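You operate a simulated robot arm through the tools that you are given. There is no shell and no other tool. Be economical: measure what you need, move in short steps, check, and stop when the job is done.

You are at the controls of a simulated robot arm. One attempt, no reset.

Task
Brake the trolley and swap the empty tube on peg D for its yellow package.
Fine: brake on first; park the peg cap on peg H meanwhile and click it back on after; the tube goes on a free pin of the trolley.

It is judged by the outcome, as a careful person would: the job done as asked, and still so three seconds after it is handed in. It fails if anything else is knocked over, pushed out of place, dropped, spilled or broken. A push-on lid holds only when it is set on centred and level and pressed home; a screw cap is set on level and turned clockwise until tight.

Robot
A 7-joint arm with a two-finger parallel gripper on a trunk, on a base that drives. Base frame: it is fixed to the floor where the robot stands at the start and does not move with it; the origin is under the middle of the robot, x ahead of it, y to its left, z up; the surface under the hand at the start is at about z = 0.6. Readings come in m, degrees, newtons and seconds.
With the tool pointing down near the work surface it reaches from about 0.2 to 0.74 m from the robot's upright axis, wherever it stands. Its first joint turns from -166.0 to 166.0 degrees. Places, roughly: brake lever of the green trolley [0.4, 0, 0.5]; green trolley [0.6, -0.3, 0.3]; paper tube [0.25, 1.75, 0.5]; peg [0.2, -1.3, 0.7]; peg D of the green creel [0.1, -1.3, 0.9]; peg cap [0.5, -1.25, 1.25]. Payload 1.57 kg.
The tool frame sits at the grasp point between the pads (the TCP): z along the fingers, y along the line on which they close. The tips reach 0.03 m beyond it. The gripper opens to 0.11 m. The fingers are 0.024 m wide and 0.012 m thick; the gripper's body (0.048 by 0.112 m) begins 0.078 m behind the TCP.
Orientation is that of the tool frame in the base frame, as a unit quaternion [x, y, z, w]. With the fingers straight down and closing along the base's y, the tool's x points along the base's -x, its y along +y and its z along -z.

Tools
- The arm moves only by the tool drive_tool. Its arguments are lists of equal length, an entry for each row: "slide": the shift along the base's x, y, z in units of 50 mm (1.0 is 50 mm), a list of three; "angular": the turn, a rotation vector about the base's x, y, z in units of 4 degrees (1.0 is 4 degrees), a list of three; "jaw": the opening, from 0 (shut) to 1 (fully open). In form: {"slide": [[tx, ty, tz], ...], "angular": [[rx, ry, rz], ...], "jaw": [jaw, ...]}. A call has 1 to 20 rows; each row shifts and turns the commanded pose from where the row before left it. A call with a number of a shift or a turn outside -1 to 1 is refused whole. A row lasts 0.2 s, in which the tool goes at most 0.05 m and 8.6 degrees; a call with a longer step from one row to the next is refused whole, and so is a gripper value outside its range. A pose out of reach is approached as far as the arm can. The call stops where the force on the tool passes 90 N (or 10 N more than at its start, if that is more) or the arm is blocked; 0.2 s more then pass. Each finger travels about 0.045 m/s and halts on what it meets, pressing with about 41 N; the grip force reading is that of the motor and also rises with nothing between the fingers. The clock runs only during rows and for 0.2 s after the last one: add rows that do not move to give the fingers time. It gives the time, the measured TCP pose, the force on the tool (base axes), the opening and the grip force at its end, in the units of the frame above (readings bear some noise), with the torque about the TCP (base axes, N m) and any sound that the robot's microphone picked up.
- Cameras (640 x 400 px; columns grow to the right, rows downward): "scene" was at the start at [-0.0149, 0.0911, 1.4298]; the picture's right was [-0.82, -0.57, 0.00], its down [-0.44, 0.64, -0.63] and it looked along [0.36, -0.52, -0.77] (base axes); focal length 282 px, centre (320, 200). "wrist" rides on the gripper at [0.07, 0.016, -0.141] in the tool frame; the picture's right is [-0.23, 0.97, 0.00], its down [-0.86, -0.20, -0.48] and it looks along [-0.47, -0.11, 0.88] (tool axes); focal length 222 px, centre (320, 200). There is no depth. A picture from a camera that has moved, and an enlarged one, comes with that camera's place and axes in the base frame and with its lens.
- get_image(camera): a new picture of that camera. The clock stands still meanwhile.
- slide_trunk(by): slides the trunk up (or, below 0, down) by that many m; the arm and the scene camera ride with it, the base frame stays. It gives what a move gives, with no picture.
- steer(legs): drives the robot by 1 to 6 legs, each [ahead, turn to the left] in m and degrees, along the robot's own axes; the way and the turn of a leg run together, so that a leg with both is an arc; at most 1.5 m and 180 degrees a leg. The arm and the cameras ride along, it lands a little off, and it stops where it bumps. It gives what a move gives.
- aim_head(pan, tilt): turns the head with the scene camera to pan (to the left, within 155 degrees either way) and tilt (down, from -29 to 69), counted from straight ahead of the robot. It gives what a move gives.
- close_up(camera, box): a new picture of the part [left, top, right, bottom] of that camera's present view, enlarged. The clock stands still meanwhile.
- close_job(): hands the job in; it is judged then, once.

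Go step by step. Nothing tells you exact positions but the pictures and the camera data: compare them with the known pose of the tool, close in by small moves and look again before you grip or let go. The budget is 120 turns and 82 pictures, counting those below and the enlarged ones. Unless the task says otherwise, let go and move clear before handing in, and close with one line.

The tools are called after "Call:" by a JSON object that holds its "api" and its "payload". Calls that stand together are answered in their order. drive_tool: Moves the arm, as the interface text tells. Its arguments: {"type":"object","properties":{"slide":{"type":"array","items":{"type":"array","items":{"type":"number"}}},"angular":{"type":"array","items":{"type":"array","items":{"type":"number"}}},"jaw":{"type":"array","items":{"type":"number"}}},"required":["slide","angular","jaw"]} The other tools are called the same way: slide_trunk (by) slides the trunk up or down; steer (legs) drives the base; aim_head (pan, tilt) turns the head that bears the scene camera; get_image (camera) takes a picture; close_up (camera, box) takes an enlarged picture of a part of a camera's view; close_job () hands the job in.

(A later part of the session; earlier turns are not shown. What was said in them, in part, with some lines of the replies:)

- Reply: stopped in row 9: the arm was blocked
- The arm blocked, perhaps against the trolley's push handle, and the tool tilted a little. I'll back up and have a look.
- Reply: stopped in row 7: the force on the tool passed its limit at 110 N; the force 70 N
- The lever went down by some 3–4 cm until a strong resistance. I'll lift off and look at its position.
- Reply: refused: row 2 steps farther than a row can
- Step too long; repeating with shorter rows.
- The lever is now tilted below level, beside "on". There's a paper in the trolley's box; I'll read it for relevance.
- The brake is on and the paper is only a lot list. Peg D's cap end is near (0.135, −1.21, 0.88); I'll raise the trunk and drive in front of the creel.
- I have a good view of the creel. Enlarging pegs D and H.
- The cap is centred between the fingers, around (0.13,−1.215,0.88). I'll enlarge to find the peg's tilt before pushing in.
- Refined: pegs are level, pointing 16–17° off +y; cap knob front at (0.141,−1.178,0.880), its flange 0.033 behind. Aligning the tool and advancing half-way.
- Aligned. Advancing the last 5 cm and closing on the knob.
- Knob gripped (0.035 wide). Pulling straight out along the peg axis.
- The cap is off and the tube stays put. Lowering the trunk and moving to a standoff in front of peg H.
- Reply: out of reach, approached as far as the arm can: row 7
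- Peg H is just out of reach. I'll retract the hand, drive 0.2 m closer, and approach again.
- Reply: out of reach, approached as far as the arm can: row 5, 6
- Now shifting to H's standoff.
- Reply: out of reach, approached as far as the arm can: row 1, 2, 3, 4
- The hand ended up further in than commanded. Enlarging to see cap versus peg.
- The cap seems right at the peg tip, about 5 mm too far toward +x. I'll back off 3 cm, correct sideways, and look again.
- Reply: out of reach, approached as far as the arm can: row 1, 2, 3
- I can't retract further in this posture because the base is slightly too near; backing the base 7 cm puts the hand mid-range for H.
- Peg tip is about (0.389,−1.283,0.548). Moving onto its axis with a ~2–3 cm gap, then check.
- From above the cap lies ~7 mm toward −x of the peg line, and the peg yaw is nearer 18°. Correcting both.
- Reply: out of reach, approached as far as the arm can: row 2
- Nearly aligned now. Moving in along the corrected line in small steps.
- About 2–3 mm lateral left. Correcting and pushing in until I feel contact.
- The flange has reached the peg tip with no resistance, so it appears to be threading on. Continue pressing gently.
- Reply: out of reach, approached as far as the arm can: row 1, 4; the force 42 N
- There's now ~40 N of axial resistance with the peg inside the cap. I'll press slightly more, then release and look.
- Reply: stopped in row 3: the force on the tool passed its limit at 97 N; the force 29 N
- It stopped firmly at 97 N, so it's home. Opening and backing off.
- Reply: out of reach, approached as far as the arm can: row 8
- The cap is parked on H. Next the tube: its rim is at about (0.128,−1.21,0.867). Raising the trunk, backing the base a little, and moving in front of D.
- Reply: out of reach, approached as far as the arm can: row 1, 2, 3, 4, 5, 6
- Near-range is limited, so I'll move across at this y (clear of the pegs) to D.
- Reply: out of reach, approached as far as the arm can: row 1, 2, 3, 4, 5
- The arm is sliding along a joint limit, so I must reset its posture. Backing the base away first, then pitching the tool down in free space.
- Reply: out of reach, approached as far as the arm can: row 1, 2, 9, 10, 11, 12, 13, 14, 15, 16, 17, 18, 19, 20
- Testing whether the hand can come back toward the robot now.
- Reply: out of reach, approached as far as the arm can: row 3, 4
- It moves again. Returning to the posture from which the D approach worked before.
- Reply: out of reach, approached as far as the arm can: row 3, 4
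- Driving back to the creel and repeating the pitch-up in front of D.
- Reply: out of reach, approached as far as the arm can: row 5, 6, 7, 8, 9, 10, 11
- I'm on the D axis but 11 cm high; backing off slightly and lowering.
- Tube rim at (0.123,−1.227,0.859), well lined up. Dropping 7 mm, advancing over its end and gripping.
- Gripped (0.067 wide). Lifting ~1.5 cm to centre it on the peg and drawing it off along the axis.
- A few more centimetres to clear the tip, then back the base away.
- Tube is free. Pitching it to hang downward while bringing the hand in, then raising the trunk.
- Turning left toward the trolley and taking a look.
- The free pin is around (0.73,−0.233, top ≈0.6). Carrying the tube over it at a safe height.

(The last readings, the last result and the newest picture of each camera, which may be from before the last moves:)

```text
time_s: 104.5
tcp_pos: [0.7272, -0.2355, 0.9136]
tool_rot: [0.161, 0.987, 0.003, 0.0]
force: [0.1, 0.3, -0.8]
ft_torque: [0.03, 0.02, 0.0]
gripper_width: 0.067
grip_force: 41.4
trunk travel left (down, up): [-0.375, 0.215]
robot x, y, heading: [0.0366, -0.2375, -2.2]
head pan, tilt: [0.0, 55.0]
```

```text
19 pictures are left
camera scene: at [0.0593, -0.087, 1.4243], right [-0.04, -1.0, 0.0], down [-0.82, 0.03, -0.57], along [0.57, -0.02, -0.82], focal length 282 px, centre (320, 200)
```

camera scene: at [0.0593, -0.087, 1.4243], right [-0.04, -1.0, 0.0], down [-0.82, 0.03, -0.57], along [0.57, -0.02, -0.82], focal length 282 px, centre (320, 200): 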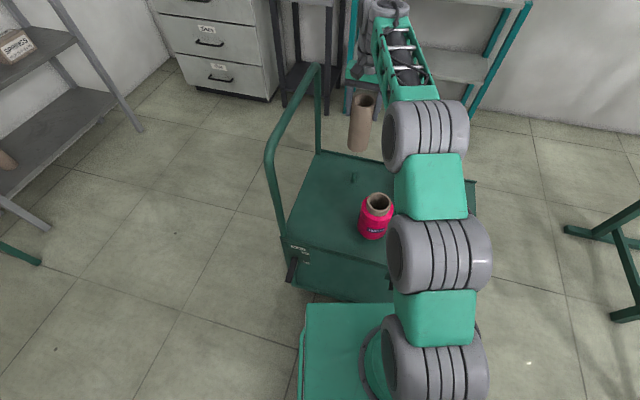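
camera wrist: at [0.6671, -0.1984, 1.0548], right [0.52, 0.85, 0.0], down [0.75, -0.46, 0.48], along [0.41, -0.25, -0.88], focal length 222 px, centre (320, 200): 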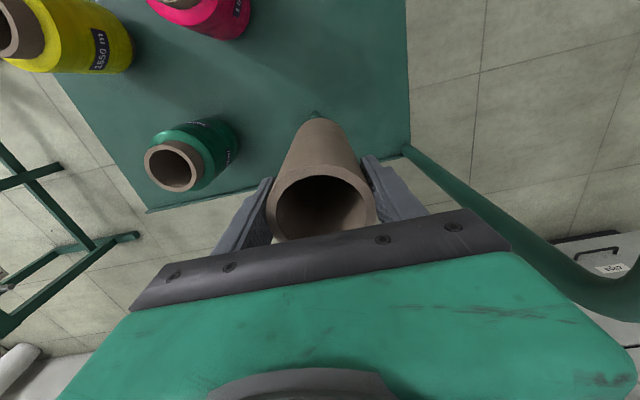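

The tube hangs right over the pin. Lowering to just above the pin's top and checking.

Call:
{"api": "drive_tool", "payload": {"slide": [[0.1, 0, -0.6], [0, 0, -0.6], [0, 0, -0.6], [0, 0, -0.6], [0, 0, 0]], "angular": [[0, 0, 0], [0, 0, 0], [0, 0, 0], [0, 0, 0], [0, 0, 0]], "jaw": [0, 0, 0, 0, 0]}}

Call:
{"api": "close_up", "payload": {"camera": "scene", "box": [300, 100, 400, 200]}}

Call:
{"api": "close_up", "payload": {"camera": "wrist", "box": [250, 60, 400, 260]}}

```text
time_s: 105.7
tcp_pos: [0.7314, -0.2365, 0.7937]
tool_rot: [0.16, 0.987, 0.002, 0.0]
force: [-0.9, -0.8, -0.2]
ft_torque: [0.01, 0.01, -0.05]
gripper_width: 0.0668
grip_force: 40.8
trunk travel left (down, up): [-0.375, 0.215]
robot x, y, heading: [0.038, -0.2393, -2.2]
head pan, tilt: [0.0, 55.0]
```

```text
4.00 times, centred on (350, 150) of scene
camera zoom: at [0.0596, -0.087, 1.4243], right [-0.04, -1.0, 0.0], down [-0.82, 0.03, -0.57], along [0.57, -0.02, -0.82], focal length 1128 px, centre (200, 400)
```

zoom: 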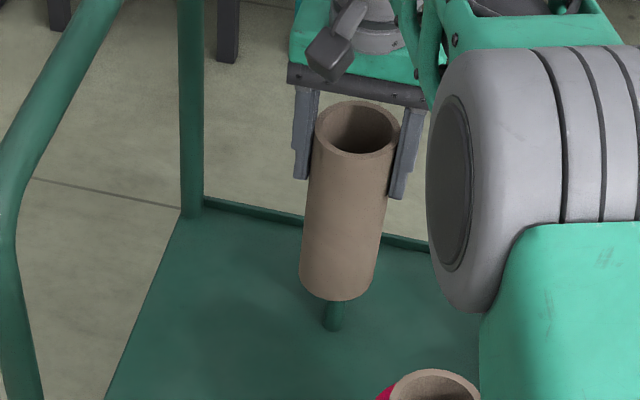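

```text
2.00 times, centred on (325, 160) of wrist
camera zoom: at [0.6723, -0.1993, 0.9351], right [0.52, 0.85, 0.0], down [0.75, -0.46, 0.48], along [0.41, -0.25, -0.88], focal length 444 px, centre (310, 280)
```

zoom: 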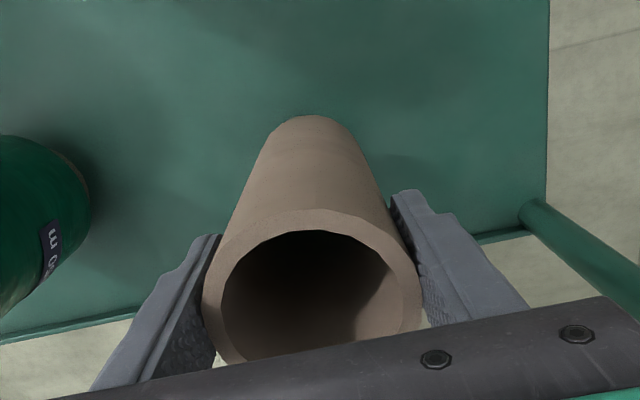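

Pin is under the tube, about 6 mm further in x. Nudging and lowering until it rests.

Call:
{"api": "drive_tool", "payload": {"slide": [[0.12, -0.06, 0], [0, 0, -0.4], [0, 0, -0.4], [0, 0, -0.3], [0, 0, -0.2], [0, 0, -0.2], [0, 0, 0]], "angular": [[0, 0, 0], [0, 0, 0], [0, 0, 0], [0, 0, 0], [0, 0, 0], [0, 0, 0], [0, 0, 0]], "jaw": [0, 0, 0, 0, 0, 0, 0]}}

Call:
{"api": "close_up", "payload": {"camera": "scene", "box": [300, 100, 400, 200]}}

```text
time_s: 107.3
tcp_pos: [0.7403, -0.2381, 0.7347]
tool_rot: [0.161, 0.987, 0.004, 0.013]
force: [-9.9, -1.0, 65.4]
ft_torque: [-1.06, -0.03, -0.09]
gripper_width: 0.0673
grip_force: 40.7
trunk travel left (down, up): [-0.375, 0.215]
robot x, y, heading: [0.0394, -0.2414, -2.4]
head pan, tilt: [0.0, 55.0]
```

```text
4.00 times, centred on (350, 150) of scene
camera zoom: at [0.0525, -0.0869, 1.4249], right [-0.04, -1.0, 0.0], down [-0.82, 0.03, -0.58], along [0.58, -0.02, -0.82], focal length 1128 px, centre (200, 400)
```

zoom: 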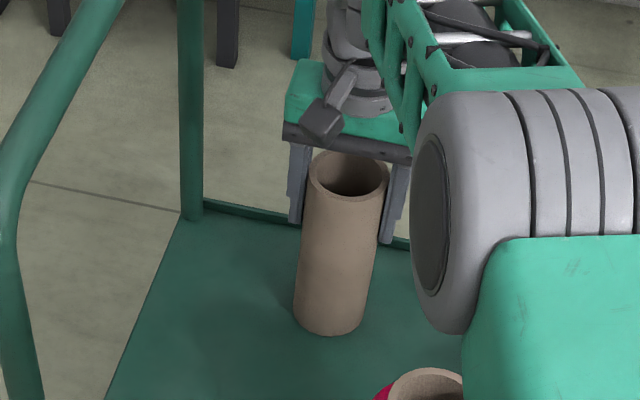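

It resists earlier than expected, with the contact to the far right of the rim, which suggests the rim may be sitting on the pin's top. Lifting 2 cm, shifting toward that contact and lowering gently.

Call:
{"api": "drive_tool", "payload": {"slide": [[0, 0, 0.2], [0, 0, 0.2], [0.2, -0.12, 0], [0.2, -0.12, 0], [0, 0, 0]], "angular": [[0, 0, 0], [0, 0, 0], [0, -0.37, 0], [0, 0, 0], [0, 0, 0]], "jaw": [0, 0, 0, 0, 0]}}

Call:
{"api": "close_up", "payload": {"camera": "scene", "box": [320, 130, 390, 200]}}

```text
time_s: 108.5
tcp_pos: [0.7578, -0.2509, 0.7393]
tool_rot: [0.162, 0.987, 0.003, 0.011]
force: [-13.9, 9.0, -4.9]
ft_torque: [0.58, 1.01, -0.12]
gripper_width: 0.0672
grip_force: 41.0
trunk travel left (down, up): [-0.375, 0.215]
robot x, y, heading: [0.0416, -0.2404, -2.4]
head pan, tilt: [0.0, 55.0]
```

```text
5.71 times, centred on (355, 165) of scene
camera zoom: at [0.0588, -0.0863, 1.424], right [-0.04, -1.0, 0.0], down [-0.82, 0.03, -0.57], along [0.57, -0.02, -0.82], focal length 1612 px, centre (120, 400)
```

zoom: 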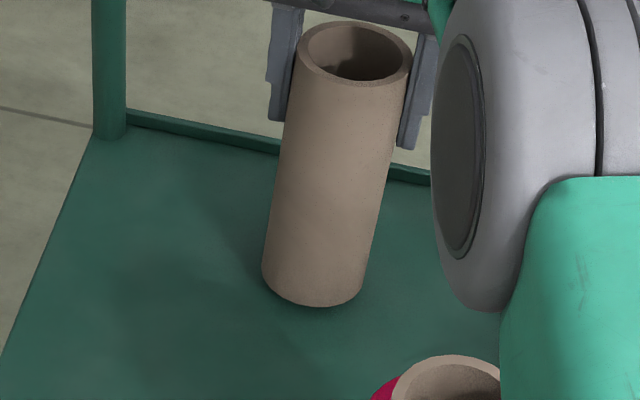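

Lateral push met the pin inside the tube, so the tube really is over the pin (pin ≈(0.742,−0.242)) and the first contact was the deck. Re-centring, straightening and settling it down.

Call:
{"api": "drive_tool", "payload": {"slide": [[-0.16, 0.09, 0], [-0.16, 0.09, 0], [0, 0, -0.1], [0, 0, -0.06], [0, 0, 0]], "angular": [[0, 0.33, 0], [0, 0, 0], [0, 0, 0], [0, 0, 0], [0, 0, 0]], "jaw": [0, 0, 0, 0, 0]}}

```text
time_s: 109.7
tcp_pos: [0.7431, -0.241, 0.737]
tool_rot: [0.16, 0.987, 0.003, 0.008]
force: [-6.5, 4.5, 40.4]
ft_torque: [0.61, 0.77, -0.01]
gripper_width: 0.0673
grip_force: 41.4
trunk travel left (down, up): [-0.375, 0.215]
robot x, y, heading: [0.0372, -0.2399, -2.5]
head pan, tilt: [0.0, 55.0]
```

Resting on the deck. Unloading slightly, opening, and rising.

Call:
{"api": "drive_tool", "payload": {"slide": [[0, 0, 0.08], [0, 0, 0], [0, 0, 0], [0, 0, 0], [0, 0, 0.5], [0, 0, 0.9], [0, 0, 0.9], [0, 0, 0.9], [0, 0, 0]], "angular": [[0, 0, 0], [0, 0, 0], [0, 0, 0], [0, 0, 0], [0, 0, 0], [0, 0, 0], [0, 0, 0], [0, 0, 0], [0, 0, 0]], "jaw": [0, 0.9, 0.9, 0.9, 0.9, 0.9, 0.9, 0.9, 0.9]}}

Call:
{"api": "get_image", "payload": {"camera": "wrist"}}

```text
time_s: 111.7
tcp_pos: [0.7446, -0.241, 0.8966]
tool_rot: [0.16, 0.987, 0.002, 0.001]
force: [-0.2, 0.3, -0.7]
ft_torque: [0.0, -0.01, -0.03]
gripper_width: 0.099
grip_force: 0.1
trunk travel left (down, up): [-0.375, 0.215]
robot x, y, heading: [0.0408, -0.2421, -2.3]
head pan, tilt: [0.0, 55.0]
```

```text
14 pictures are left
camera wrist: at [0.6838, -0.2043, 1.0375], right [0.52, 0.85, 0.01], down [0.75, -0.46, 0.48], along [0.41, -0.25, -0.88], focal length 222 px, centre (320, 200)
```

wrist: 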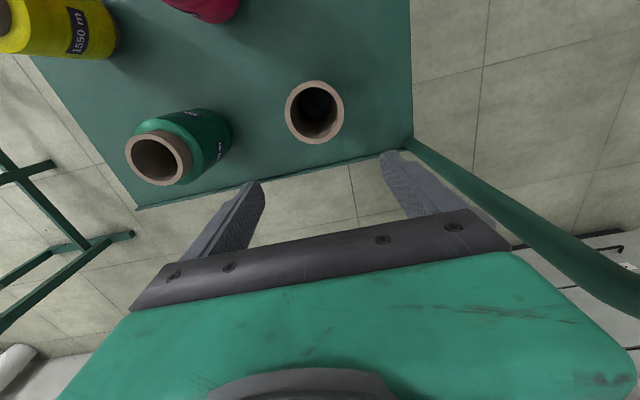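

The tube stands on its pin. Next the yellow package, top ≈(0.432,−0.445,0.80); moving above it.

Call:
{"api": "drive_tool", "payload": {"slide": [[0, 0, 0.9], [0, 0, 0.6], [-0.78, -0.51, 0], [-0.78, -0.51, 0], [-0.78, -0.51, 0], [-0.78, -0.51, 0], [-0.78, -0.51, 0], [-0.78, -0.51, 0], [-0.78, -0.51, 0], [-0.78, -0.51, 0], [0, 0, 0]], "angular": [[0, 0, 0], [0, 0, 0], [0, 0, 0], [0, 0, 0], [0, 0, 0], [0, 0, 0], [0, 0, 0], [0, 0, 0], [0, 0, 0], [0, 0, 0], [0, 0, 0]], "jaw": [1, 1, 1, 1, 1, 1, 1, 1, 1, 1, 1]}}

Call:
{"api": "get_image", "payload": {"camera": "wrist"}}

```text
time_s: 114.1
tcp_pos: [0.4304, -0.441, 0.9683]
tool_rot: [0.161, 0.987, 0.002, 0.001]
force: [0.0, 0.6, 0.0]
ft_torque: [0.01, -0.04, -0.02]
gripper_width: 0.1098
grip_force: 0.1
trunk travel left (down, up): [-0.375, 0.215]
robot x, y, heading: [0.0384, -0.2388, -2.5]
head pan, tilt: [0.0, 55.0]
```

```text
13 pictures are left
camera wrist: at [0.3706, -0.4048, 1.1083], right [0.52, 0.85, 0.01], down [0.75, -0.46, 0.48], along [0.41, -0.25, -0.88], focal length 222 px, centre (320, 200)
```

wrist: 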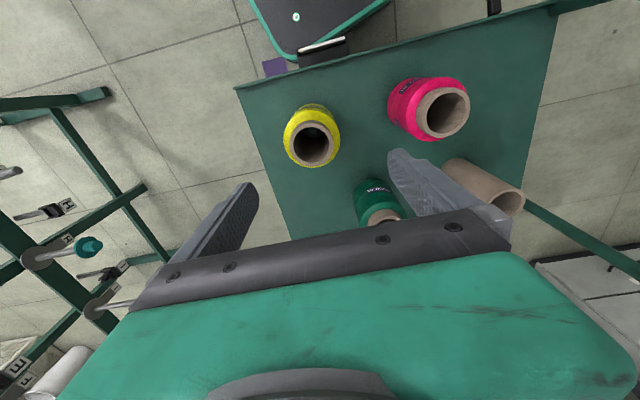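

Yarn body looks about 0.086 wide, so it fits in the gripper. One enlarged view to centre precisely.

Call:
{"api": "close_up", "payload": {"camera": "wrist", "box": [260, 90, 370, 200]}}

```text
3.64 times, centred on (315, 145) of wrist
camera zoom: at [0.3706, -0.4048, 1.1083], right [0.52, 0.85, 0.01], down [0.75, -0.46, 0.48], along [0.41, -0.25, -0.88], focal length 808 px, centre (338, 400)
```

zoom: 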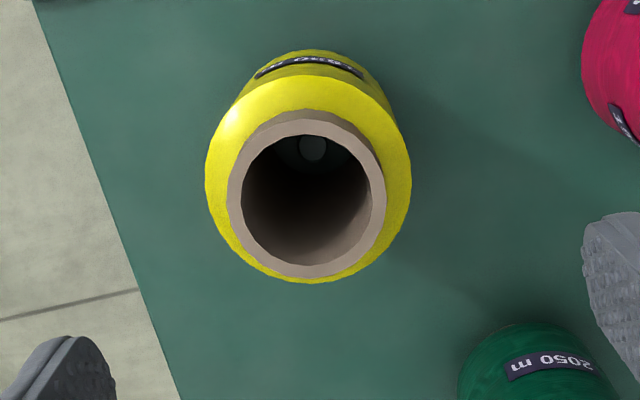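

Body is about 0.093 wide. Centering over (0.436,−0.4605) and descending to just above it, then checking.

Call:
{"api": "drive_tool", "payload": {"slide": [[0.12, -0.39, 0], [0, 0, -0.9], [0, 0, -0.9], [0, 0, -0.7], [0, 0, 0]], "angular": [[0, 0, 0], [0, 0, 0], [0, 0, 0], [0, 0, 0], [0, 0, 0]], "jaw": [1, 1, 1, 1, 1]}}

Call:
{"api": "get_image", "payload": {"camera": "wrist"}}

```text
time_s: 115.3
tcp_pos: [0.4588, -0.4832, 0.8983]
tool_rot: [0.161, 0.987, 0.004, -0.001]
force: [0.2, 0.1, -0.2]
ft_torque: [0.0, -0.01, 0.05]
gripper_width: 0.1101
grip_force: 0.0
out of reach, approached as far as the arm can: row 2, 3, 4
trunk travel left (down, up): [-0.375, 0.215]
robot x, y, heading: [0.0395, -0.2413, -2.2]
head pan, tilt: [0.0, 55.0]
```

```text
11 pictures are left
camera wrist: at [0.3987, -0.4469, 1.0397], right [0.52, 0.85, 0.01], down [0.75, -0.46, 0.48], along [0.41, -0.25, -0.88], focal length 222 px, centre (320, 200)
```

wrist: 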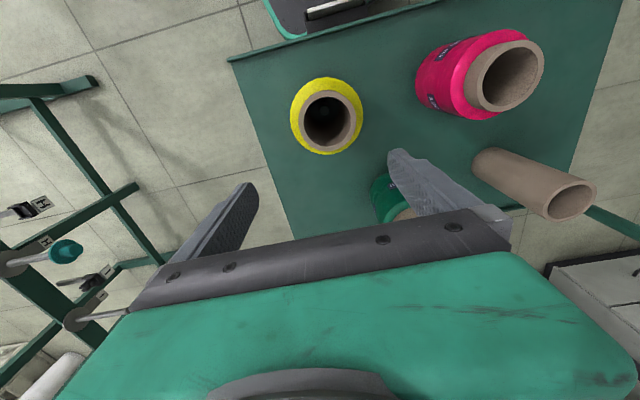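

The arm can't go lower here at this trunk height; I'll re-centre higher up and descend with the trunk instead.

Call:
{"api": "drive_tool", "payload": {"slide": [[-0.22, 0.23, 0.6], [-0.22, 0.23, 0.6], [0, 0, 0]], "angular": [[0, 0, 0], [0, 0, 0], [0, 0, 0]], "jaw": [1, 1, 1]}}

Call:
{"api": "slide_trunk", "payload": {"by": -0.1}}

```text
time_s: 116.1
tcp_pos: [0.4359, -0.4607, 0.96]
tool_rot: [0.161, 0.987, 0.003, 0.002]
force: [0.5, 0.3, -0.4]
ft_torque: [0.02, -0.02, 0.03]
gripper_width: 0.1101
grip_force: 0.0
trunk travel left (down, up): [-0.375, 0.215]
robot x, y, heading: [0.0398, -0.242, -2.1]
head pan, tilt: [0.0, 55.0]
```

```text
time_s: 117.4
tcp_pos: [0.4363, -0.46, 0.86]
tool_rot: [0.161, 0.987, 0.002, 0.002]
force: [-0.6, 0.6, -0.4]
ft_torque: [0.03, -0.03, 0.01]
gripper_width: 0.1103
grip_force: 0.2
trunk travel left (down, up): [-0.275, 0.315]
robot x, y, heading: [0.0382, -0.2412, -2.2]
head pan, tilt: [0.0, 55.0]
```

Call:
{"api": "close_up", "payload": {"camera": "wrist", "box": [200, 60, 440, 260]}}

```text
2.00 times, centred on (320, 160) of wrist
camera zoom: at [0.3761, -0.4237, 0.9999], right [0.52, 0.85, 0.01], down [0.75, -0.46, 0.48], along [0.41, -0.25, -0.88], focal length 444 px, centre (320, 280)
```

zoom: 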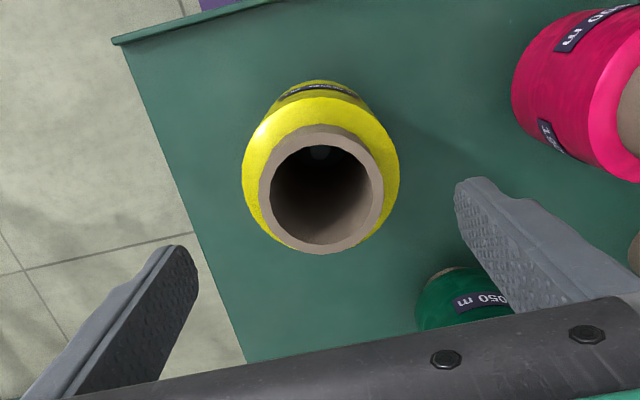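

Perfectly centred; top at z≈0.765. Lowering 0.145 by the trunk and gripping the yarn body.

Call:
{"api": "slide_trunk", "payload": {"by": -0.145}}

Call:
{"api": "drive_tool", "payload": {"slide": [[0, 0, 0], [0, 0, 0], [0, 0, 0], [0, 0, 0], [0, 0, 0]], "angular": [[0, 0, 0], [0, 0, 0], [0, 0, 0], [0, 0, 0], [0, 0, 0]], "jaw": [0, 0, 0, 0, 0]}}

```text
time_s: 119.1
tcp_pos: [0.4357, -0.4599, 0.7141]
tool_rot: [0.161, 0.987, 0.002, 0.003]
force: [-1.2, 0.9, 0.7]
ft_torque: [-0.01, 0.0, 0.01]
gripper_width: 0.1102
grip_force: 0.1
trunk travel left (down, up): [-0.13, 0.46]
robot x, y, heading: [0.0405, -0.2381, -2.5]
head pan, tilt: [0.0, 55.0]
```

```text
time_s: 120.3
tcp_pos: [0.4368, -0.4604, 0.7147]
tool_rot: [0.161, 0.987, 0.002, 0.002]
force: [0.9, 0.0, 2.1]
ft_torque: [-0.17, 0.01, -0.02]
gripper_width: 0.0933
grip_force: 41.4
trunk travel left (down, up): [-0.13, 0.46]
robot x, y, heading: [0.0401, -0.2413, -2.2]
head pan, tilt: [0.0, 55.0]
```

Gripped at 0.093. Lifting with the trunk.

Call:
{"api": "slide_trunk", "payload": {"by": 0.05}}

Call:
{"api": "slide_trunk", "payload": {"by": 0.4}}

Call:
{"api": "steer", "payload": {"legs": [[-0.05, 0], [0, -88]]}}

Call:
{"api": "get_image", "payload": {"camera": "scene"}}

```text
time_s: 121.2
tcp_pos: [0.4369, -0.4613, 0.7638]
tool_rot: [0.16, 0.987, 0.003, 0.001]
force: [0.0, 0.3, -2.6]
ft_torque: [-0.01, -0.01, -0.01]
gripper_width: 0.0935
grip_force: 41.3
trunk travel left (down, up): [-0.18, 0.41]
robot x, y, heading: [0.0394, -0.2407, -2.3]
head pan, tilt: [0.0, 55.0]
```

```text
time_s: 125.0
tcp_pos: [0.4364, -0.4607, 1.1636]
tool_rot: [0.161, 0.987, 0.003, 0.001]
force: [-0.8, 0.8, -2.5]
ft_torque: [-0.03, -0.02, -0.01]
gripper_width: 0.0935
grip_force: 41.0
trunk travel left (down, up): [-0.58, 0.01]
robot x, y, heading: [0.0398, -0.2412, -2.1]
head pan, tilt: [0.0, 55.0]
```

```text
time_s: 129.6
tcp_pos: [-0.1984, -0.6518, 1.1644]
tool_rot: [0.786, 0.618, 0.001, 0.002]
force: [0.2, 1.2, -2.5]
ft_torque: [0.0, 0.01, 0.04]
gripper_width: 0.0932
grip_force: 41.2
trunk travel left (down, up): [-0.58, 0.01]
robot x, y, heading: [-0.0117, -0.2396, -87.5]
head pan, tilt: [0.0, 55.0]
```

```text
9 pictures are left
camera scene: at [0.1461, -0.2449, 1.6293], right [-1.0, -0.04, 0.0], down [-0.03, 0.82, -0.57], along [0.02, -0.57, -0.82], focal length 282 px, centre (320, 200)
```

scene: 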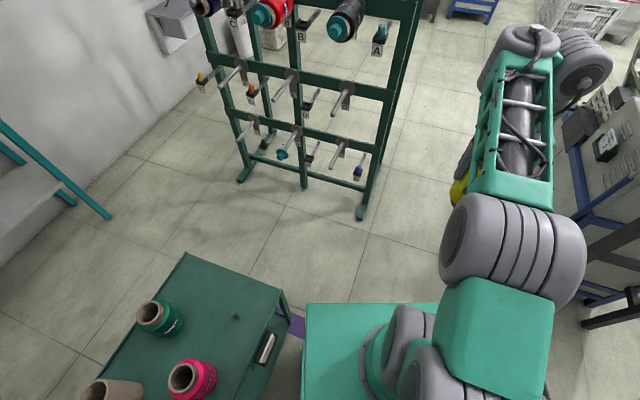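

Package (~0.26 kg) is held securely. Returning to the creel posture: trunk down 0.2, drive up, then pitch to horizontal in front of D.

Call:
{"api": "slide_trunk", "payload": {"by": -0.2}}

Call:
{"api": "steer", "payload": {"legs": [[0, -3.2], [0.215, 0]]}}

```text
time_s: 131.8
tcp_pos: [-0.1983, -0.6516, 0.9642]
tool_rot: [0.787, 0.617, 0.002, 0.003]
force: [0.1, 0.1, -2.9]
ft_torque: [-0.01, 0.0, 0.02]
gripper_width: 0.0934
grip_force: 40.8
trunk travel left (down, up): [-0.38, 0.21]
robot x, y, heading: [-0.0103, -0.2398, -87.8]
head pan, tilt: [0.0, 55.0]
```

```text
time_s: 133.9
tcp_pos: [-0.224, -0.8546, 0.9652]
tool_rot: [0.805, 0.593, 0.001, 0.003]
force: [0.1, -1.0, -3.3]
ft_torque: [0.03, -0.01, -0.02]
gripper_width: 0.0934
grip_force: 40.9
trunk travel left (down, up): [-0.38, 0.21]
robot x, y, heading: [-0.0132, -0.4518, -91.1]
head pan, tilt: [0.0, 55.0]
```

Call:
{"api": "drive_tool", "payload": {"slide": [[0.41, -0.17, -0.07], [0.41, -0.17, -0.07], [0.41, -0.17, -0.07], [0.41, -0.17, -0.07], [0.41, -0.17, -0.07], [0.41, -0.17, -0.07], [0.41, -0.17, -0.07], [0.41, -0.17, -0.07], [0.41, -0.17, -0.07], [0.41, -0.17, -0.07], [0.41, -0.17, -0.07], [0.41, -0.17, -0.07], [0.41, -0.17, -0.07], [0.41, -0.17, -0.07], [0.41, -0.17, -0.07], [0.41, -0.17, -0.07], [0.41, -0.17, -0.07], [0.41, -0.17, -0.07], [0.41, -0.17, -0.07], [0.41, -0.17, -0.07]], "angular": [[-1, 0.3, 0], [-1, 0.3, 0], [-1, 0.3, 0], [-1, 0.3, 0], [-1, 0.3, 0], [-1, 0.3, 0], [-1, 0.3, 0], [-1, 0.3, 0], [-1, 0.3, 0], [-1, 0.3, 0], [-1, 0.3, 0], [-1, 0.3, 0], [-1, 0.3, 0], [-1, 0.3, 0], [-1, 0.3, 0], [-1, 0.3, 0], [-1, 0.3, 0], [-1, 0.3, 0], [-1, 0.3, 0], [-1, 0.3, 0]], "jaw": [0, 0, 0, 0, 0, 0, 0, 0, 0, 0, 0, 0, 0, 0, 0, 0, 0, 0, 0, 0]}}

```text
time_s: 138.1
tcp_pos: [0.1959, -1.1161, 1.1104]
tool_rot: [0.598, 0.444, -0.532, 0.403]
force: [-0.4, 0.1, -3.1]
ft_torque: [0.12, 0.0, -0.01]
gripper_width: 0.0935
grip_force: 41.4
out of reach, approached as far as the arm can: row 2, 3, 4, 5, 6, 7, 8, 9, 10, 11
trunk travel left (down, up): [-0.38, 0.21]
robot x, y, heading: [-0.0114, -0.4513, -91.3]
head pan, tilt: [0.0, 55.0]
```

The hand came out 22 cm high, just under the top row; backing out first, then lowering to the D axis.

Call:
{"api": "drive_tool", "payload": {"slide": [[0, 0.5, 0], [0, 0.5, 0], [0, 0.5, 0], [0, 0, -0.8], [0, 0, -0.8], [0, 0, -0.8], [0, 0, -0.8], [0, 0, -0.8], [0, 0, 0]], "angular": [[0, 0, 0], [0, 0, 0], [0, 0, 0], [-0.3, 0.09, 0], [-0.3, 0.09, 0], [-0.3, 0.09, 0], [-0.3, 0.09, 0], [-0.3, 0.09, 0], [0, 0, 0]], "jaw": [0, 0, 0, 0, 0, 0, 0, 0, 0]}}

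```text
time_s: 140.1
tcp_pos: [0.1935, -1.0399, 0.9103]
tool_rot: [0.568, 0.422, -0.563, 0.427]
force: [-0.5, -0.6, -4.1]
ft_torque: [0.05, 0.01, -0.04]
gripper_width: 0.0933
grip_force: 41.0
trunk travel left (down, up): [-0.38, 0.21]
robot x, y, heading: [-0.0142, -0.452, -91.1]
head pan, tilt: [0.0, 55.0]
```

Level now. Shifting onto the D axis (x −14 mm, z −30 mm) and checking.

Call:
{"api": "drive_tool", "payload": {"slide": [[-0.14, 0, -0.3], [-0.14, 0, -0.3], [0, 0, 0]], "angular": [[0, 0, 0], [0, 0, 0], [0, 0, 0]], "jaw": [0, 0, 0]}}

Call:
{"api": "close_up", "payload": {"camera": "scene", "box": [240, 60, 380, 200]}}

```text
time_s: 140.9
tcp_pos: [0.1784, -1.0415, 0.8802]
tool_rot: [0.569, 0.421, -0.564, 0.425]
force: [0.8, -0.6, -2.9]
ft_torque: [0.02, 0.02, 0.01]
gripper_width: 0.0934
grip_force: 41.0
trunk travel left (down, up): [-0.38, 0.21]
robot x, y, heading: [-0.0148, -0.4526, -91.3]
head pan, tilt: [0.0, 55.0]
```

```text
2.86 times, centred on (310, 130) of scene
camera zoom: at [0.1423, -0.4682, 1.4292], right [-1.0, 0.02, 0.0], down [0.01, 0.82, -0.57], along [-0.01, -0.57, -0.82], focal length 806 px, centre (349, 400)
```

zoom: 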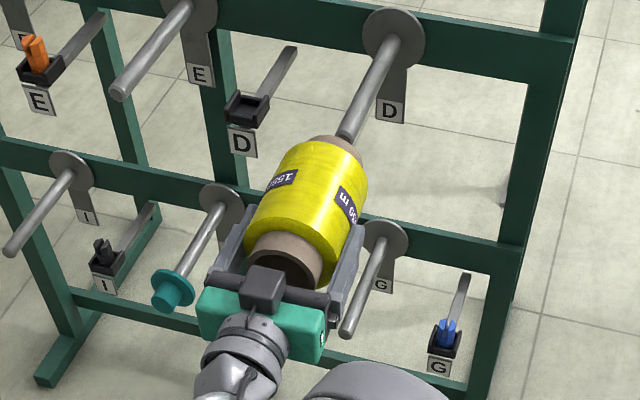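

Package and peg line up within a few mm. Sliding it on in stages.

Call:
{"api": "drive_tool", "payload": {"slide": [[-0.15, -0.478, 0], [-0.15, -0.478, 0], [-0.15, -0.478, 0], [-0.15, -0.478, 0], [0, 0, 0]], "angular": [[0, 0, -0.25], [0, 0, 0], [0, 0, 0], [0, 0, 0], [0, 0, 0]], "jaw": [0, 0, 0, 0, 0]}}

Call:
{"api": "close_up", "payload": {"camera": "scene", "box": [270, 60, 370, 160]}}

```text
time_s: 142.1
tcp_pos: [0.1505, -1.1374, 0.8798]
tool_rot: [0.572, 0.417, -0.568, 0.421]
force: [-0.3, -0.6, -2.3]
ft_torque: [0.1, 0.01, 0.03]
gripper_width: 0.0931
grip_force: 40.8
trunk travel left (down, up): [-0.38, 0.21]
robot x, y, heading: [-0.0137, -0.454, -90.8]
head pan, tilt: [0.0, 55.0]
```

```text
4.00 times, centred on (320, 110) of scene
camera zoom: at [0.1422, -0.4683, 1.4292], right [-1.0, 0.02, 0.0], down [0.01, 0.82, -0.57], along [-0.01, -0.57, -0.82], focal length 1128 px, centre (320, 560)
```

zoom: 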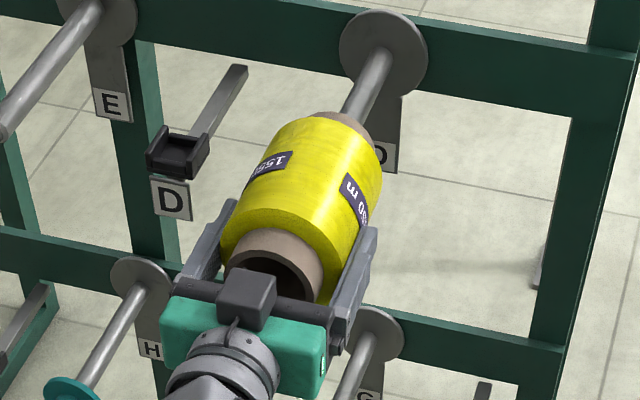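

Entering without resistance. Continuing to the back plate.

Call:
{"api": "drive_tool", "payload": {"slide": [[-0.15, -0.476, 0], [-0.15, -0.476, 0], [-0.15, -0.476, 0], [-0.15, -0.476, 0], [-0.15, -0.476, 0], [-0.06, -0.19, 0], [0, 0, 0]], "angular": [[0, 0, 0], [0, 0, 0], [0, 0, 0], [0, 0, 0], [0, 0, 0], [0, 0, 0], [0, 0, 0]], "jaw": [0, 0, 0, 0, 0, 0, 0]}}

```text
time_s: 143.7
tcp_pos: [0.1105, -1.2656, 0.8776]
tool_rot: [0.572, 0.417, -0.568, 0.421]
force: [0.6, 0.8, -3.7]
ft_torque: [0.1, 0.01, -0.02]
gripper_width: 0.0935
grip_force: 41.2
trunk travel left (down, up): [-0.38, 0.21]
robot x, y, heading: [-0.013, -0.4531, -91.2]
head pan, tilt: [0.0, 55.0]
```

Call:
{"api": "drive_tool", "payload": {"slide": [[-0.03, -0.095, 0], [-0.03, -0.095, 0], [-0.03, -0.095, 0], [0, 0, 0]], "angular": [[0, 0, 0], [0, 0, 0], [0, 0, 0], [0, 0, 0]], "jaw": [0, 0, 0, 0]}}

```text
time_s: 144.4
tcp_pos: [0.1091, -1.2667, 0.877]
tool_rot: [0.57, 0.42, -0.569, 0.419]
force: [1.3, 54.4, 16.0]
ft_torque: [1.32, -0.37, 0.91]
gripper_width: 0.0935
grip_force: 41.0
trunk travel left (down, up): [-0.38, 0.21]
robot x, y, heading: [-0.0158, -0.4474, -90.4]
head pan, tilt: [0.0, 55.0]
stopped in row 3: the force on the tool passed its limit at 99 N (the readings are from after the stop); the commanded pose is now the measured one
```

Package is against the back plate. Relaxing, lowering it onto the peg, opening and backing out.

Call:
{"api": "drive_tool", "payload": {"slide": [[0.015, 0.048, 0], [0, 0, -0.1], [0, 0, -0.1], [0, 0, -0.08], [0, 0, 0]], "angular": [[0, 0, 0], [0, 0, 0], [0, 0, 0], [0, 0, 0], [0, 0, 0]], "jaw": [0, 0, 0, 0, 0]}}

```text
time_s: 145.6
tcp_pos: [0.1103, -1.2668, 0.8599]
tool_rot: [0.57, 0.422, -0.567, 0.419]
force: [10.5, 28.6, 14.6]
ft_torque: [0.86, -0.16, -0.23]
gripper_width: 0.0935
grip_force: 41.4
trunk travel left (down, up): [-0.38, 0.21]
robot x, y, heading: [-0.0151, -0.4502, -90.8]
head pan, tilt: [0.0, 55.0]
```

Resting on the peg (upward reaction now). Releasing and withdrawing.

Call:
{"api": "drive_tool", "payload": {"slide": [[0, 0, 0], [0, 0, 0], [0, 0, 0], [0.06, 0.19, 0], [0.145, 0.478, 0], [0.145, 0.478, 0], [0.145, 0.478, 0], [0.145, 0.478, 0], [0.06, 0.2, 0], [0, 0, 0]], "angular": [[0, 0, 0], [0, 0, 0], [0, 0, 0], [0, 0, 0], [0, 0, 0], [0, 0, 0], [0, 0, 0], [0, 0, 0], [0, 0, 0], [0, 0, 0]], "jaw": [1, 1, 1, 1, 1, 1, 1, 1, 1, 1]}}

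Call:
{"api": "close_up", "payload": {"camera": "scene", "box": [220, 50, 380, 210]}}

```text
time_s: 147.8
tcp_pos: [0.1441, -1.1545, 0.857]
tool_rot: [0.572, 0.422, -0.566, 0.417]
force: [-0.1, -0.5, 0.2]
ft_torque: [0.04, 0.02, -0.06]
gripper_width: 0.1099
grip_force: 0.0
trunk travel left (down, up): [-0.38, 0.21]
robot x, y, heading: [-0.013, -0.4528, -91.0]
head pan, tilt: [0.0, 55.0]
```

```text
2.50 times, centred on (300, 130) of scene
camera zoom: at [0.1425, -0.4655, 1.4292], right [-1.0, 0.01, 0.0], down [0.01, 0.82, -0.57], along [-0.01, -0.57, -0.82], focal length 705 px, centre (370, 375)
```

zoom: 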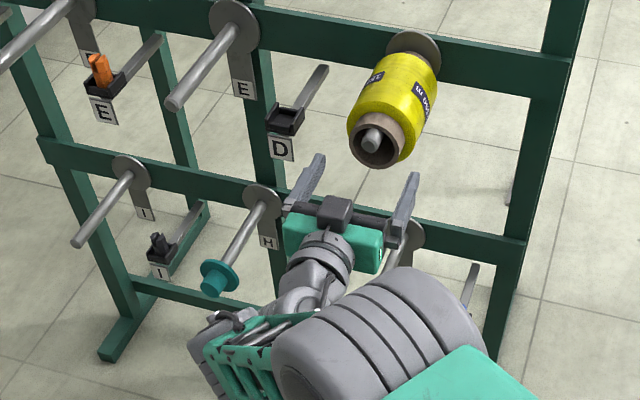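

The package sits on D with the peg tip showing for the cap. Now fetching the cap from H: retract, drive 0.13 m ahead, lower the trunk, and move across without overstretching.

Call:
{"api": "drive_tool", "payload": {"slide": [[0.145, 0.478, 0], [0.145, 0.478, 0], [0.145, 0.478, 0], [0.145, 0.478, 0], [0.145, 0.478, 0], [0.145, 0.478, 0]], "angular": [[0, 0, 0], [0, 0, 0], [0, 0, 0], [0, 0, 0], [0, 0, 0], [0, 0, 0]], "jaw": [0.7, 0.7, 0.7, 0.7, 0.7, 0.7]}}

Call:
{"api": "steer", "payload": {"legs": [[0.13, 0]]}}

Call:
{"api": "slide_trunk", "payload": {"by": -0.3}}

```text
time_s: 149.2
tcp_pos: [0.1892, -1.0119, 0.857]
tool_rot: [0.572, 0.422, -0.567, 0.417]
force: [0.0, 0.4, 0.1]
ft_torque: [0.01, 0.0, 0.0]
gripper_width: 0.0772
grip_force: 0.0
trunk travel left (down, up): [-0.38, 0.21]
robot x, y, heading: [-0.0109, -0.4515, -91.0]
head pan, tilt: [0.0, 55.0]
```

```text
time_s: 150.5
tcp_pos: [0.1896, -1.1399, 0.8584]
tool_rot: [0.572, 0.422, -0.566, 0.418]
force: [-0.7, -0.2, -0.2]
ft_torque: [-0.02, 0.02, 0.02]
gripper_width: 0.0767
grip_force: 0.1
trunk travel left (down, up): [-0.38, 0.21]
robot x, y, heading: [-0.011, -0.5778, -90.4]
head pan, tilt: [0.0, 55.0]
```

```text
time_s: 153.5
tcp_pos: [0.1903, -1.1405, 0.5583]
tool_rot: [0.571, 0.423, -0.566, 0.418]
force: [0.2, -0.6, 0.5]
ft_torque: [0.05, -0.01, 0.0]
gripper_width: 0.0768
grip_force: 0.1
trunk travel left (down, up): [-0.08, 0.51]
robot x, y, heading: [-0.0169, -0.5814, -90.5]
head pan, tilt: [0.0, 55.0]
```

Call:
{"api": "drive_tool", "payload": {"slide": [[0.78, -0.05, -0.035], [0.78, -0.05, -0.035], [0.78, -0.1, -0.035], [0.78, -0.1, -0.035], [0.78, -0.15, -0.035], [0.78, -0.2, -0.035], [0, 0, 0]], "angular": [[0, 0, -0.12], [0, 0, 0], [0, 0, 0], [0, 0, 0], [0, 0, 0], [0, 0, 0], [0, 0, 0]], "jaw": [0.7, 0.7, 0.7, 0.7, 0.7, 0.7, 0.7]}}

Call:
{"api": "get_image", "payload": {"camera": "wrist"}}

```text
time_s: 155.1
tcp_pos: [0.4102, -1.1719, 0.5523]
tool_rot: [0.573, 0.425, -0.564, 0.417]
force: [-0.5, -1.0, -0.1]
ft_torque: [-0.02, -0.02, -0.02]
gripper_width: 0.0771
grip_force: 0.1
out of reach, approached as far as the arm can: row 6
trunk travel left (down, up): [-0.08, 0.51]
robot x, y, heading: [-0.0151, -0.5803, -90.3]
head pan, tilt: [0.0, 55.0]
```

```text
5 pictures are left
camera wrist: at [0.4693, -1.0411, 0.4836], right [0.93, -0.29, 0.23], down [-0.05, 0.5, 0.86], along [-0.36, -0.81, 0.45], focal length 222 px, centre (320, 200)
```

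wrist: 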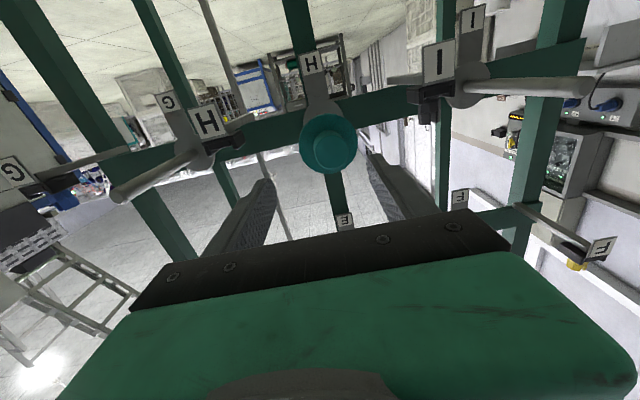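

Cap is in view. Moving in: first y, then converge on the recorded grip pose, and close.

Call:
{"api": "drive_tool", "payload": {"slide": [[0, -0.3, -0.04], [0, -0.3, -0.05], [-0.07, -0.28, 0], [-0.09, -0.28, 0], [-0.1, -0.29, 0], [0, -0.24, 0], [0, 0, 0], [0, 0, 0], [0, 0, 0], [0, 0, 0], [0, 0, 0]], "angular": [[0, 0, 0], [0, 0, 0], [0, 0, 0], [0, 0, 0], [0, 0, 0], [0, 0, 0], [0, 0, 0], [0, 0, 0], [0, 0, 0], [0, 0, 0], [0, 0, 0]], "jaw": [0.7, 0.7, 0.7, 0.7, 0.7, 0.7, 0.7, 0, 0, 0, 0]}}

```text
time_s: 157.5
tcp_pos: [0.3997, -1.2544, 0.5444]
tool_rot: [0.571, 0.422, -0.566, 0.418]
force: [-10.6, 9.5, -1.5]
ft_torque: [0.04, -0.09, -0.6]
gripper_width: 0.0351
grip_force: 27.1
trunk travel left (down, up): [-0.08, 0.51]
robot x, y, heading: [-0.0141, -0.5788, -90.4]
head pan, tilt: [0.0, 55.0]
```

Cap gripped. Pulling it off along the peg axis, then back out.

Call:
{"api": "drive_tool", "payload": {"slide": [[0.06, 0.19, 0], [0.06, 0.19, 0], [0.06, 0.19, 0], [0.06, 0.19, 0], [0.06, 0.19, 0], [-0.1, 0.4, 0], [-0.3, 0.5, 0], [-0.6, 0.3, 0], [0, 0, 0]], "angular": [[0, 0, 0], [0, 0, 0], [0, 0, 0], [0, 0, 0], [0, 0, 0], [0, 0, 0], [0, 0, 0], [0, 0, 0], [0, 0, 0]], "jaw": [0, 0, 0, 0, 0, 0, 0, 0, 0]}}

```text
time_s: 159.5
tcp_pos: [0.3601, -1.1528, 0.5455]
tool_rot: [0.573, 0.423, -0.564, 0.417]
force: [0.2, -0.4, 0.5]
ft_torque: [-0.02, 0.0, -0.02]
gripper_width: 0.0346
grip_force: 40.9
out of reach, approached as far as the arm can: row 8
trunk travel left (down, up): [-0.08, 0.51]
robot x, y, heading: [-0.0178, -0.5753, -90.3]
head pan, tilt: [0.0, 55.0]
```

Cap is off H. Backing the base to get room, raising the trunk, then shifting toward D.

Call:
{"api": "steer", "payload": {"legs": [[-0.14, 0]]}}

Call:
{"api": "slide_trunk", "payload": {"by": 0.3}}

Call:
{"api": "drive_tool", "payload": {"slide": [[-0.6, 0, 0.2], [-0.6, 0, 0.2], [-0.6, 0, 0.1]], "angular": [[0, 0, 0], [0, 0, 0], [0, 0, 0]], "jaw": [0, 0, 0]}}

```text
time_s: 160.8
tcp_pos: [0.3604, -1.0111, 0.546]
tool_rot: [0.573, 0.424, -0.564, 0.417]
force: [0.1, 0.9, 0.3]
ft_torque: [-0.01, 0.01, -0.04]
gripper_width: 0.0345
grip_force: 41.2
trunk travel left (down, up): [-0.08, 0.51]
robot x, y, heading: [-0.0122, -0.4387, -90.4]
head pan, tilt: [0.0, 55.0]
```

```text
time_s: 163.8
tcp_pos: [0.3605, -1.012, 0.8442]
tool_rot: [0.572, 0.425, -0.564, 0.418]
force: [-0.3, 0.2, -0.9]
ft_torque: [0.04, -0.03, 0.0]
gripper_width: 0.0345
grip_force: 41.2
trunk travel left (down, up): [-0.38, 0.21]
robot x, y, heading: [-0.014, -0.4413, -90.2]
head pan, tilt: [0.0, 55.0]
```

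```text
time_s: 164.7
tcp_pos: [0.2687, -1.0107, 0.8701]
tool_rot: [0.573, 0.424, -0.564, 0.417]
force: [0.3, -0.1, -0.2]
ft_torque: [-0.01, -0.01, 0.01]
gripper_width: 0.0349
grip_force: 40.7
trunk travel left (down, up): [-0.38, 0.21]
robot x, y, heading: [-0.0132, -0.4415, -90.1]
head pan, tilt: [0.0, 55.0]
```

No sticking this time. Moving to the standoff in front of D with the cap and checking.

Call:
{"api": "drive_tool", "payload": {"slide": [[-0.7, -0.1, 0.03], [-0.7, -0.3, 0.03], [-0.64, -0.7, 0.03], [0, -0.56, 0.01], [0, 0, 0]], "angular": [[-0.21, 0.065, 0], [0, 0, 0], [0, 0, 0], [0, 0, 0], [0, 0, 0]], "jaw": [0, 0, 0, 0, 0]}}

Call:
{"api": "close_up", "payload": {"camera": "scene", "box": [280, 70, 360, 170]}}

```text
time_s: 165.8
tcp_pos: [0.17, -1.0956, 0.8738]
tool_rot: [-0.569, -0.42, 0.569, -0.42]
force: [0.6, 0.1, -0.6]
ft_torque: [0.03, 0.0, -0.03]
gripper_width: 0.0346
grip_force: 40.9
trunk travel left (down, up): [-0.38, 0.21]
robot x, y, heading: [-0.0142, -0.4434, -90.3]
head pan, tilt: [0.0, 55.0]
```

```text
4.00 times, centred on (320, 120) of scene
camera zoom: at [0.1421, -0.453, 1.4292], right [-1.0, 0.01, 0.0], down [0.0, 0.82, -0.57], along [0.0, -0.57, -0.82], focal length 1128 px, centre (320, 520)
```

zoom: 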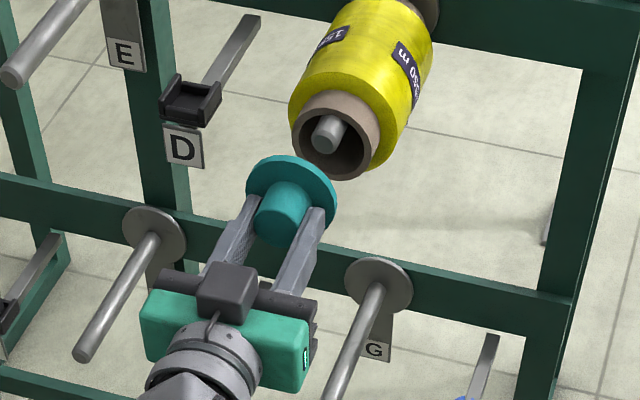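

Cap and peg tip line up within ~2 mm. Advancing to just before contact and checking once more.

Call:
{"api": "drive_tool", "payload": {"slide": [[-0.04, 0, 0.03], [-0.094, -0.286, 0], [-0.094, -0.286, 0], [-0.094, -0.286, 0], [0, 0, 0]], "angular": [[0, 0, 0], [0, 0, 0], [0, 0, 0], [0, 0, 0], [0, 0, 0]], "jaw": [0, 0, 0, 0, 0]}}

Call:
{"api": "close_up", "payload": {"camera": "scene", "box": [290, 80, 350, 150]}}

```text
time_s: 167.1
tcp_pos: [0.1541, -1.1372, 0.8755]
tool_rot: [0.568, 0.421, -0.568, 0.421]
force: [0.1, -0.6, 0.1]
ft_torque: [0.01, 0.0, -0.01]
gripper_width: 0.0348
grip_force: 40.9
trunk travel left (down, up): [-0.38, 0.21]
robot x, y, heading: [-0.0153, -0.4356, -90.1]
head pan, tilt: [0.0, 55.0]
```

```text
5.71 times, centred on (320, 115) of scene
camera zoom: at [0.142, -0.4529, 1.4292], right [-1.0, 0.01, 0.0], down [0.0, 0.82, -0.57], along [0.0, -0.57, -0.82], focal length 1612 px, centre (320, 686)
```

zoom: 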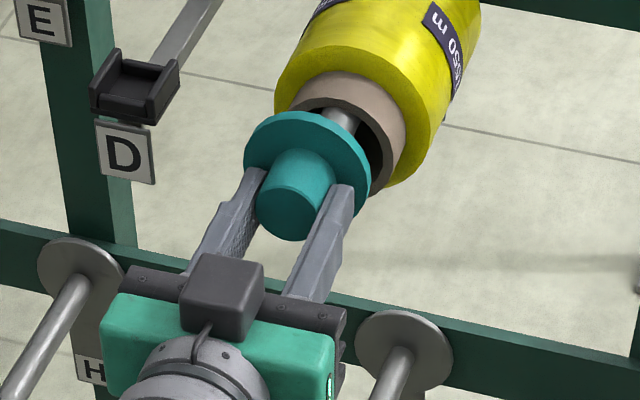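

Careful comparison shows the cap sits ~7 mm too far to +x of the tip. Shifting it and confirming.

Call:
{"api": "drive_tool", "payload": {"slide": [[-0.07, 0.02, 0], [-0.07, 0.02, 0], [0, 0, 0]], "angular": [[0, 0, 0], [0, 0, 0], [0, 0, 0]], "jaw": [0, 0, 0]}}

Call:
{"api": "close_up", "payload": {"camera": "wrist", "box": [260, 80, 380, 220]}}

```text
time_s: 167.8
tcp_pos: [0.1476, -1.1357, 0.8758]
tool_rot: [-0.568, -0.421, 0.568, -0.421]
force: [-0.4, 0.1, 0.2]
ft_torque: [-0.01, 0.01, 0.03]
gripper_width: 0.0347
grip_force: 41.6
trunk travel left (down, up): [-0.38, 0.21]
robot x, y, heading: [-0.0181, -0.4375, -90.3]
head pan, tilt: [0.0, 55.0]
```

```text
2.86 times, centred on (320, 150) of wrist
camera zoom: at [0.2053, -1.0049, 0.8057], right [0.93, -0.28, 0.23], down [-0.05, 0.52, 0.86], along [-0.36, -0.81, 0.47], focal length 635 px, centre (320, 343)
```

zoom: 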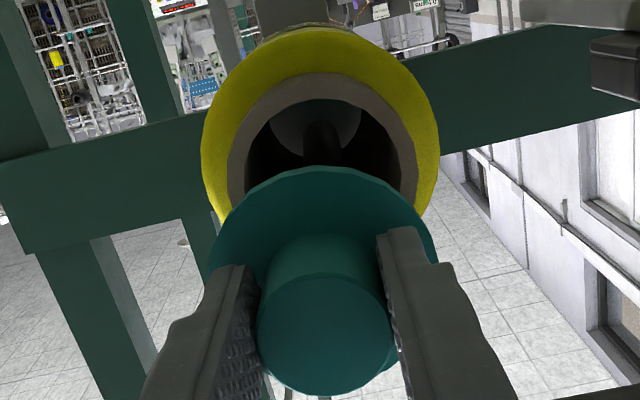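

The wrist view shows the peg exactly on the cap's axis now. Pushing on in small steps.

Call:
{"api": "drive_tool", "payload": {"slide": [[-0.03, -0.095, 0], [-0.03, -0.095, 0], [-0.03, -0.095, 0], [-0.03, -0.095, 0], [-0.03, -0.095, 0], [0, 0, 0]], "angular": [[0, 0, 0], [0, 0, 0], [0, 0, 0], [0, 0, 0], [0, 0, 0], [0, 0, 0]], "jaw": [0, 0, 0, 0, 0, 0]}}

```text
time_s: 169.2
tcp_pos: [0.1414, -1.1591, 0.875]
tool_rot: [-0.567, -0.423, 0.567, -0.421]
force: [15.3, 8.9, -6.1]
ft_torque: [0.24, 0.02, 0.65]
gripper_width: 0.0348
grip_force: 41.0
trunk travel left (down, up): [-0.38, 0.21]
robot x, y, heading: [-0.0141, -0.436, -90.2]
head pan, tilt: [0.0, 55.0]
```

Threading with a slight sideways load; easing by ~2 mm and continuing to press home.

Call:
{"api": "drive_tool", "payload": {"slide": [[0.05, -0.015, -0.02], [0, 0, 0], [-0.03, -0.095, 0], [-0.03, -0.095, 0], [0, 0, 0]], "angular": [[0, 0, 0], [0, 0, 0], [0, 0, 0], [0, 0, 0], [0, 0, 0]], "jaw": [0, 0, 0, 0, 0]}}

```text
time_s: 170.4
tcp_pos: [0.1386, -1.169, 0.8741]
tool_rot: [-0.567, -0.422, 0.569, -0.42]
force: [8.3, 15.5, -6.3]
ft_torque: [0.12, 0.06, 0.06]
gripper_width: 0.0348
grip_force: 40.6
trunk travel left (down, up): [-0.38, 0.21]
robot x, y, heading: [-0.0138, -0.4406, -90.1]
head pan, tilt: [0.0, 55.0]
```

Call:
{"api": "drive_tool", "payload": {"slide": [[-0.025, -0.095, -0.02], [-0.025, -0.095, 0], [-0.025, -0.095, 0], [-0.025, -0.095, 0], [0, 0, 0]], "angular": [[0, 0, 0], [0, 0, 0], [0, 0, 0], [0, 0, 0], [0, 0, 0]], "jaw": [0, 0, 0, 0, 0]}}

```text
time_s: 171.2
tcp_pos: [0.1375, -1.1723, 0.8756]
tool_rot: [-0.565, -0.424, 0.57, -0.42]
force: [5.3, 54.4, 12.3]
ft_torque: [-0.49, 0.06, -0.34]
gripper_width: 0.035
grip_force: 41.2
trunk travel left (down, up): [-0.38, 0.21]
robot x, y, heading: [-0.0111, -0.4401, -89.8]
head pan, tilt: [0.0, 55.0]
stopped in row 3: the force on the tool passed its limit at 99 N (the readings are from after the stop); the commanded pose is now the measured one
```

Firm stop at 99 N at the original seated depth. One more press to be sure, then release and withdraw.

Call:
{"api": "drive_tool", "payload": {"slide": [[-0.025, -0.08, 0], [-0.025, -0.08, 0], [0, 0, 0]], "angular": [[0, 0, 0], [0, 0, 0], [0, 0, 0]], "jaw": [0, 0, 0]}}

Call:
{"api": "drive_tool", "payload": {"slide": [[0.02, 0.06, 0], [0, 0, 0], [0, 0, 0], [0, 0, 0], [0.06, 0.19, 0], [0.145, 0.478, 0], [0.145, 0.478, 0], [0.145, 0.478, 0], [0, 0, 0]], "angular": [[0, 0, 0], [0, 0, 0], [0, 0, 0], [0, 0, 0], [0, 0, 0], [0, 0, 0], [0, 0, 0], [0, 0, 0], [0, 0, 0]], "jaw": [0, 0.7, 0.7, 0.7, 0.7, 0.7, 0.7, 0.7, 0.7]}}

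Call:
{"api": "close_up", "payload": {"camera": "scene", "box": [270, 60, 370, 170]}}

```text
time_s: 171.7
tcp_pos: [0.1382, -1.1737, 0.8754]
tool_rot: [-0.563, -0.425, 0.572, -0.418]
force: [4.0, 60.2, 16.1]
ft_torque: [-0.66, 0.15, -0.43]
gripper_width: 0.0348
grip_force: 40.7
trunk travel left (down, up): [-0.38, 0.21]
robot x, y, heading: [-0.0132, -0.4375, -89.7]
head pan, tilt: [0.0, 55.0]
stopped in row 2: the force on the tool passed its limit at 98 N (the readings are from after the stop); the commanded pose is now the measured one
```

```text
time_s: 173.7
tcp_pos: [0.1636, -1.0956, 0.869]
tool_rot: [-0.566, -0.427, 0.569, -0.416]
force: [-0.2, -0.3, 0.2]
ft_torque: [-0.02, -0.01, 0.02]
gripper_width: 0.0773
grip_force: 0.0
trunk travel left (down, up): [-0.38, 0.21]
robot x, y, heading: [-0.0118, -0.4387, -89.6]
head pan, tilt: [0.0, 55.0]
```

```text
3.64 times, centred on (320, 115) of scene
camera zoom: at [0.1425, -0.4488, 1.4292], right [-1.0, 0.0, 0.0], down [0.0, 0.82, -0.57], along [0.0, -0.57, -0.82], focal length 1026 px, centre (320, 509)
```

zoom: 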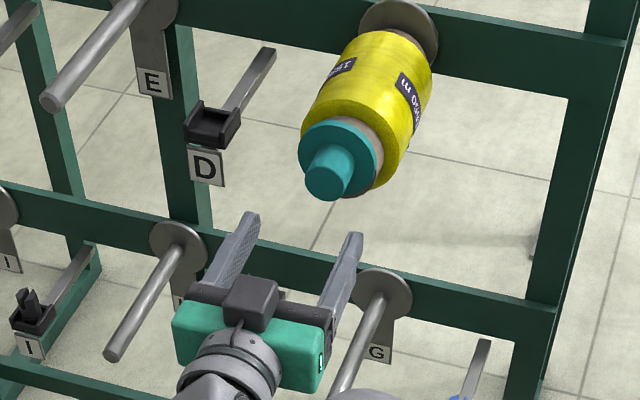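

The cap is back on D, flush against the tube rim. As insurance I'll press the knob's centre once with shut fingers.

Call:
{"api": "drive_tool", "payload": {"slide": [[0, 0, 0.18], [0, 0, 0], [0, 0, 0], [0, 0, 0], [-0.124, -0.38, 0], [-0.124, -0.38, 0], [-0.03, -0.095, 0], [-0.03, -0.095, 0], [-0.03, -0.095, 0], [-0.03, -0.095, 0], [-0.03, -0.095, 0]], "angular": [[0, 0, 0], [0, 0, 0], [0, 0, 0], [0, 0, 0], [0, 0, 0], [0, 0, 0], [0, 0, 0], [0, 0, 0], [0, 0, 0], [0, 0, 0], [0, 0, 0]], "jaw": [0, 0, 0, 0, 0, 0, 0, 0, 0, 0, 0]}}

```text
time_s: 175.9
tcp_pos: [0.1506, -1.1433, 0.8769]
tool_rot: [-0.562, -0.432, 0.569, -0.416]
force: [7.0, 51.7, 12.1]
ft_torque: [-0.68, 0.2, -0.39]
gripper_width: 0.0001
grip_force: 21.2
trunk travel left (down, up): [-0.38, 0.21]
robot x, y, heading: [-0.0153, -0.4352, -89.0]
head pan, tilt: [0.0, 55.0]
stopped in row 11: the force on the tool passed its limit at 97 N (the readings are from after the stop); the commanded pose is now the measured one
```

Solid stop again. Backing clear and taking a last look.

Call:
{"api": "drive_tool", "payload": {"slide": [[0.03, 0.1, 0], [0.145, 0.478, 0], [0.145, 0.478, 0], [0.145, 0.478, 0], [0.145, 0.478, 0], [0, 0, 0]], "angular": [[0, 0, 0], [0, 0, 0], [0, 0, 0], [0, 0, 0], [0, 0, 0], [0, 0, 0]], "jaw": [0, 0, 0, 0, 0, 0]}}

Call:
{"api": "close_up", "payload": {"camera": "scene", "box": [290, 60, 360, 130]}}

```text
time_s: 177.3
tcp_pos: [0.1781, -1.0485, 0.8735]
tool_rot: [-0.565, -0.433, 0.568, -0.414]
force: [0.8, -0.8, -0.1]
ft_torque: [0.01, 0.02, 0.01]
gripper_width: 0.0001
grip_force: 21.9
trunk travel left (down, up): [-0.38, 0.21]
robot x, y, heading: [-0.0143, -0.4353, -89.3]
head pan, tilt: [0.0, 55.0]
```

```text
5.71 times, centred on (325, 95) of scene
camera zoom: at [0.1425, -0.4463, 1.4292], right [-1.0, -0.01, 0.0], down [-0.01, 0.82, -0.57], along [0.01, -0.57, -0.82], focal length 1612 px, centre (291, 800)
```

zoom: 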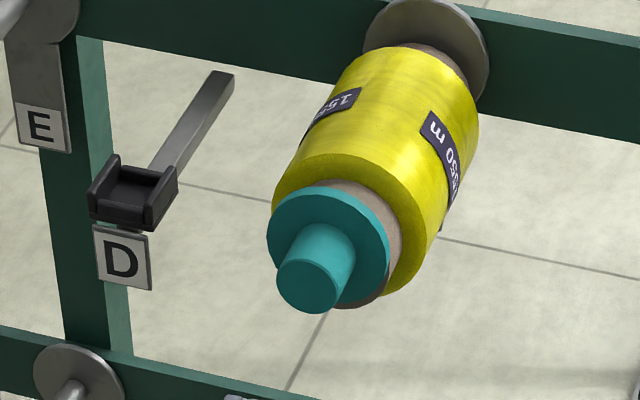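

The package is against the back plate and the cap sits level and flush on the rim. The hand is clear, so I'm handing in.

Call:
{"api": "close_job", "payload": {}}

```text
The job is handed in.
```

The job is handed in: the brake is on, the yellow package is on peg D with its cap pressed back on, and the empty tube stands on the trolley's free pin. The cap was parked on peg H while I swapped them. I pressed it home to a firm stop at about 97–99 N, but the microphone picked up no click, so I judged it seated by the force and the final picture.
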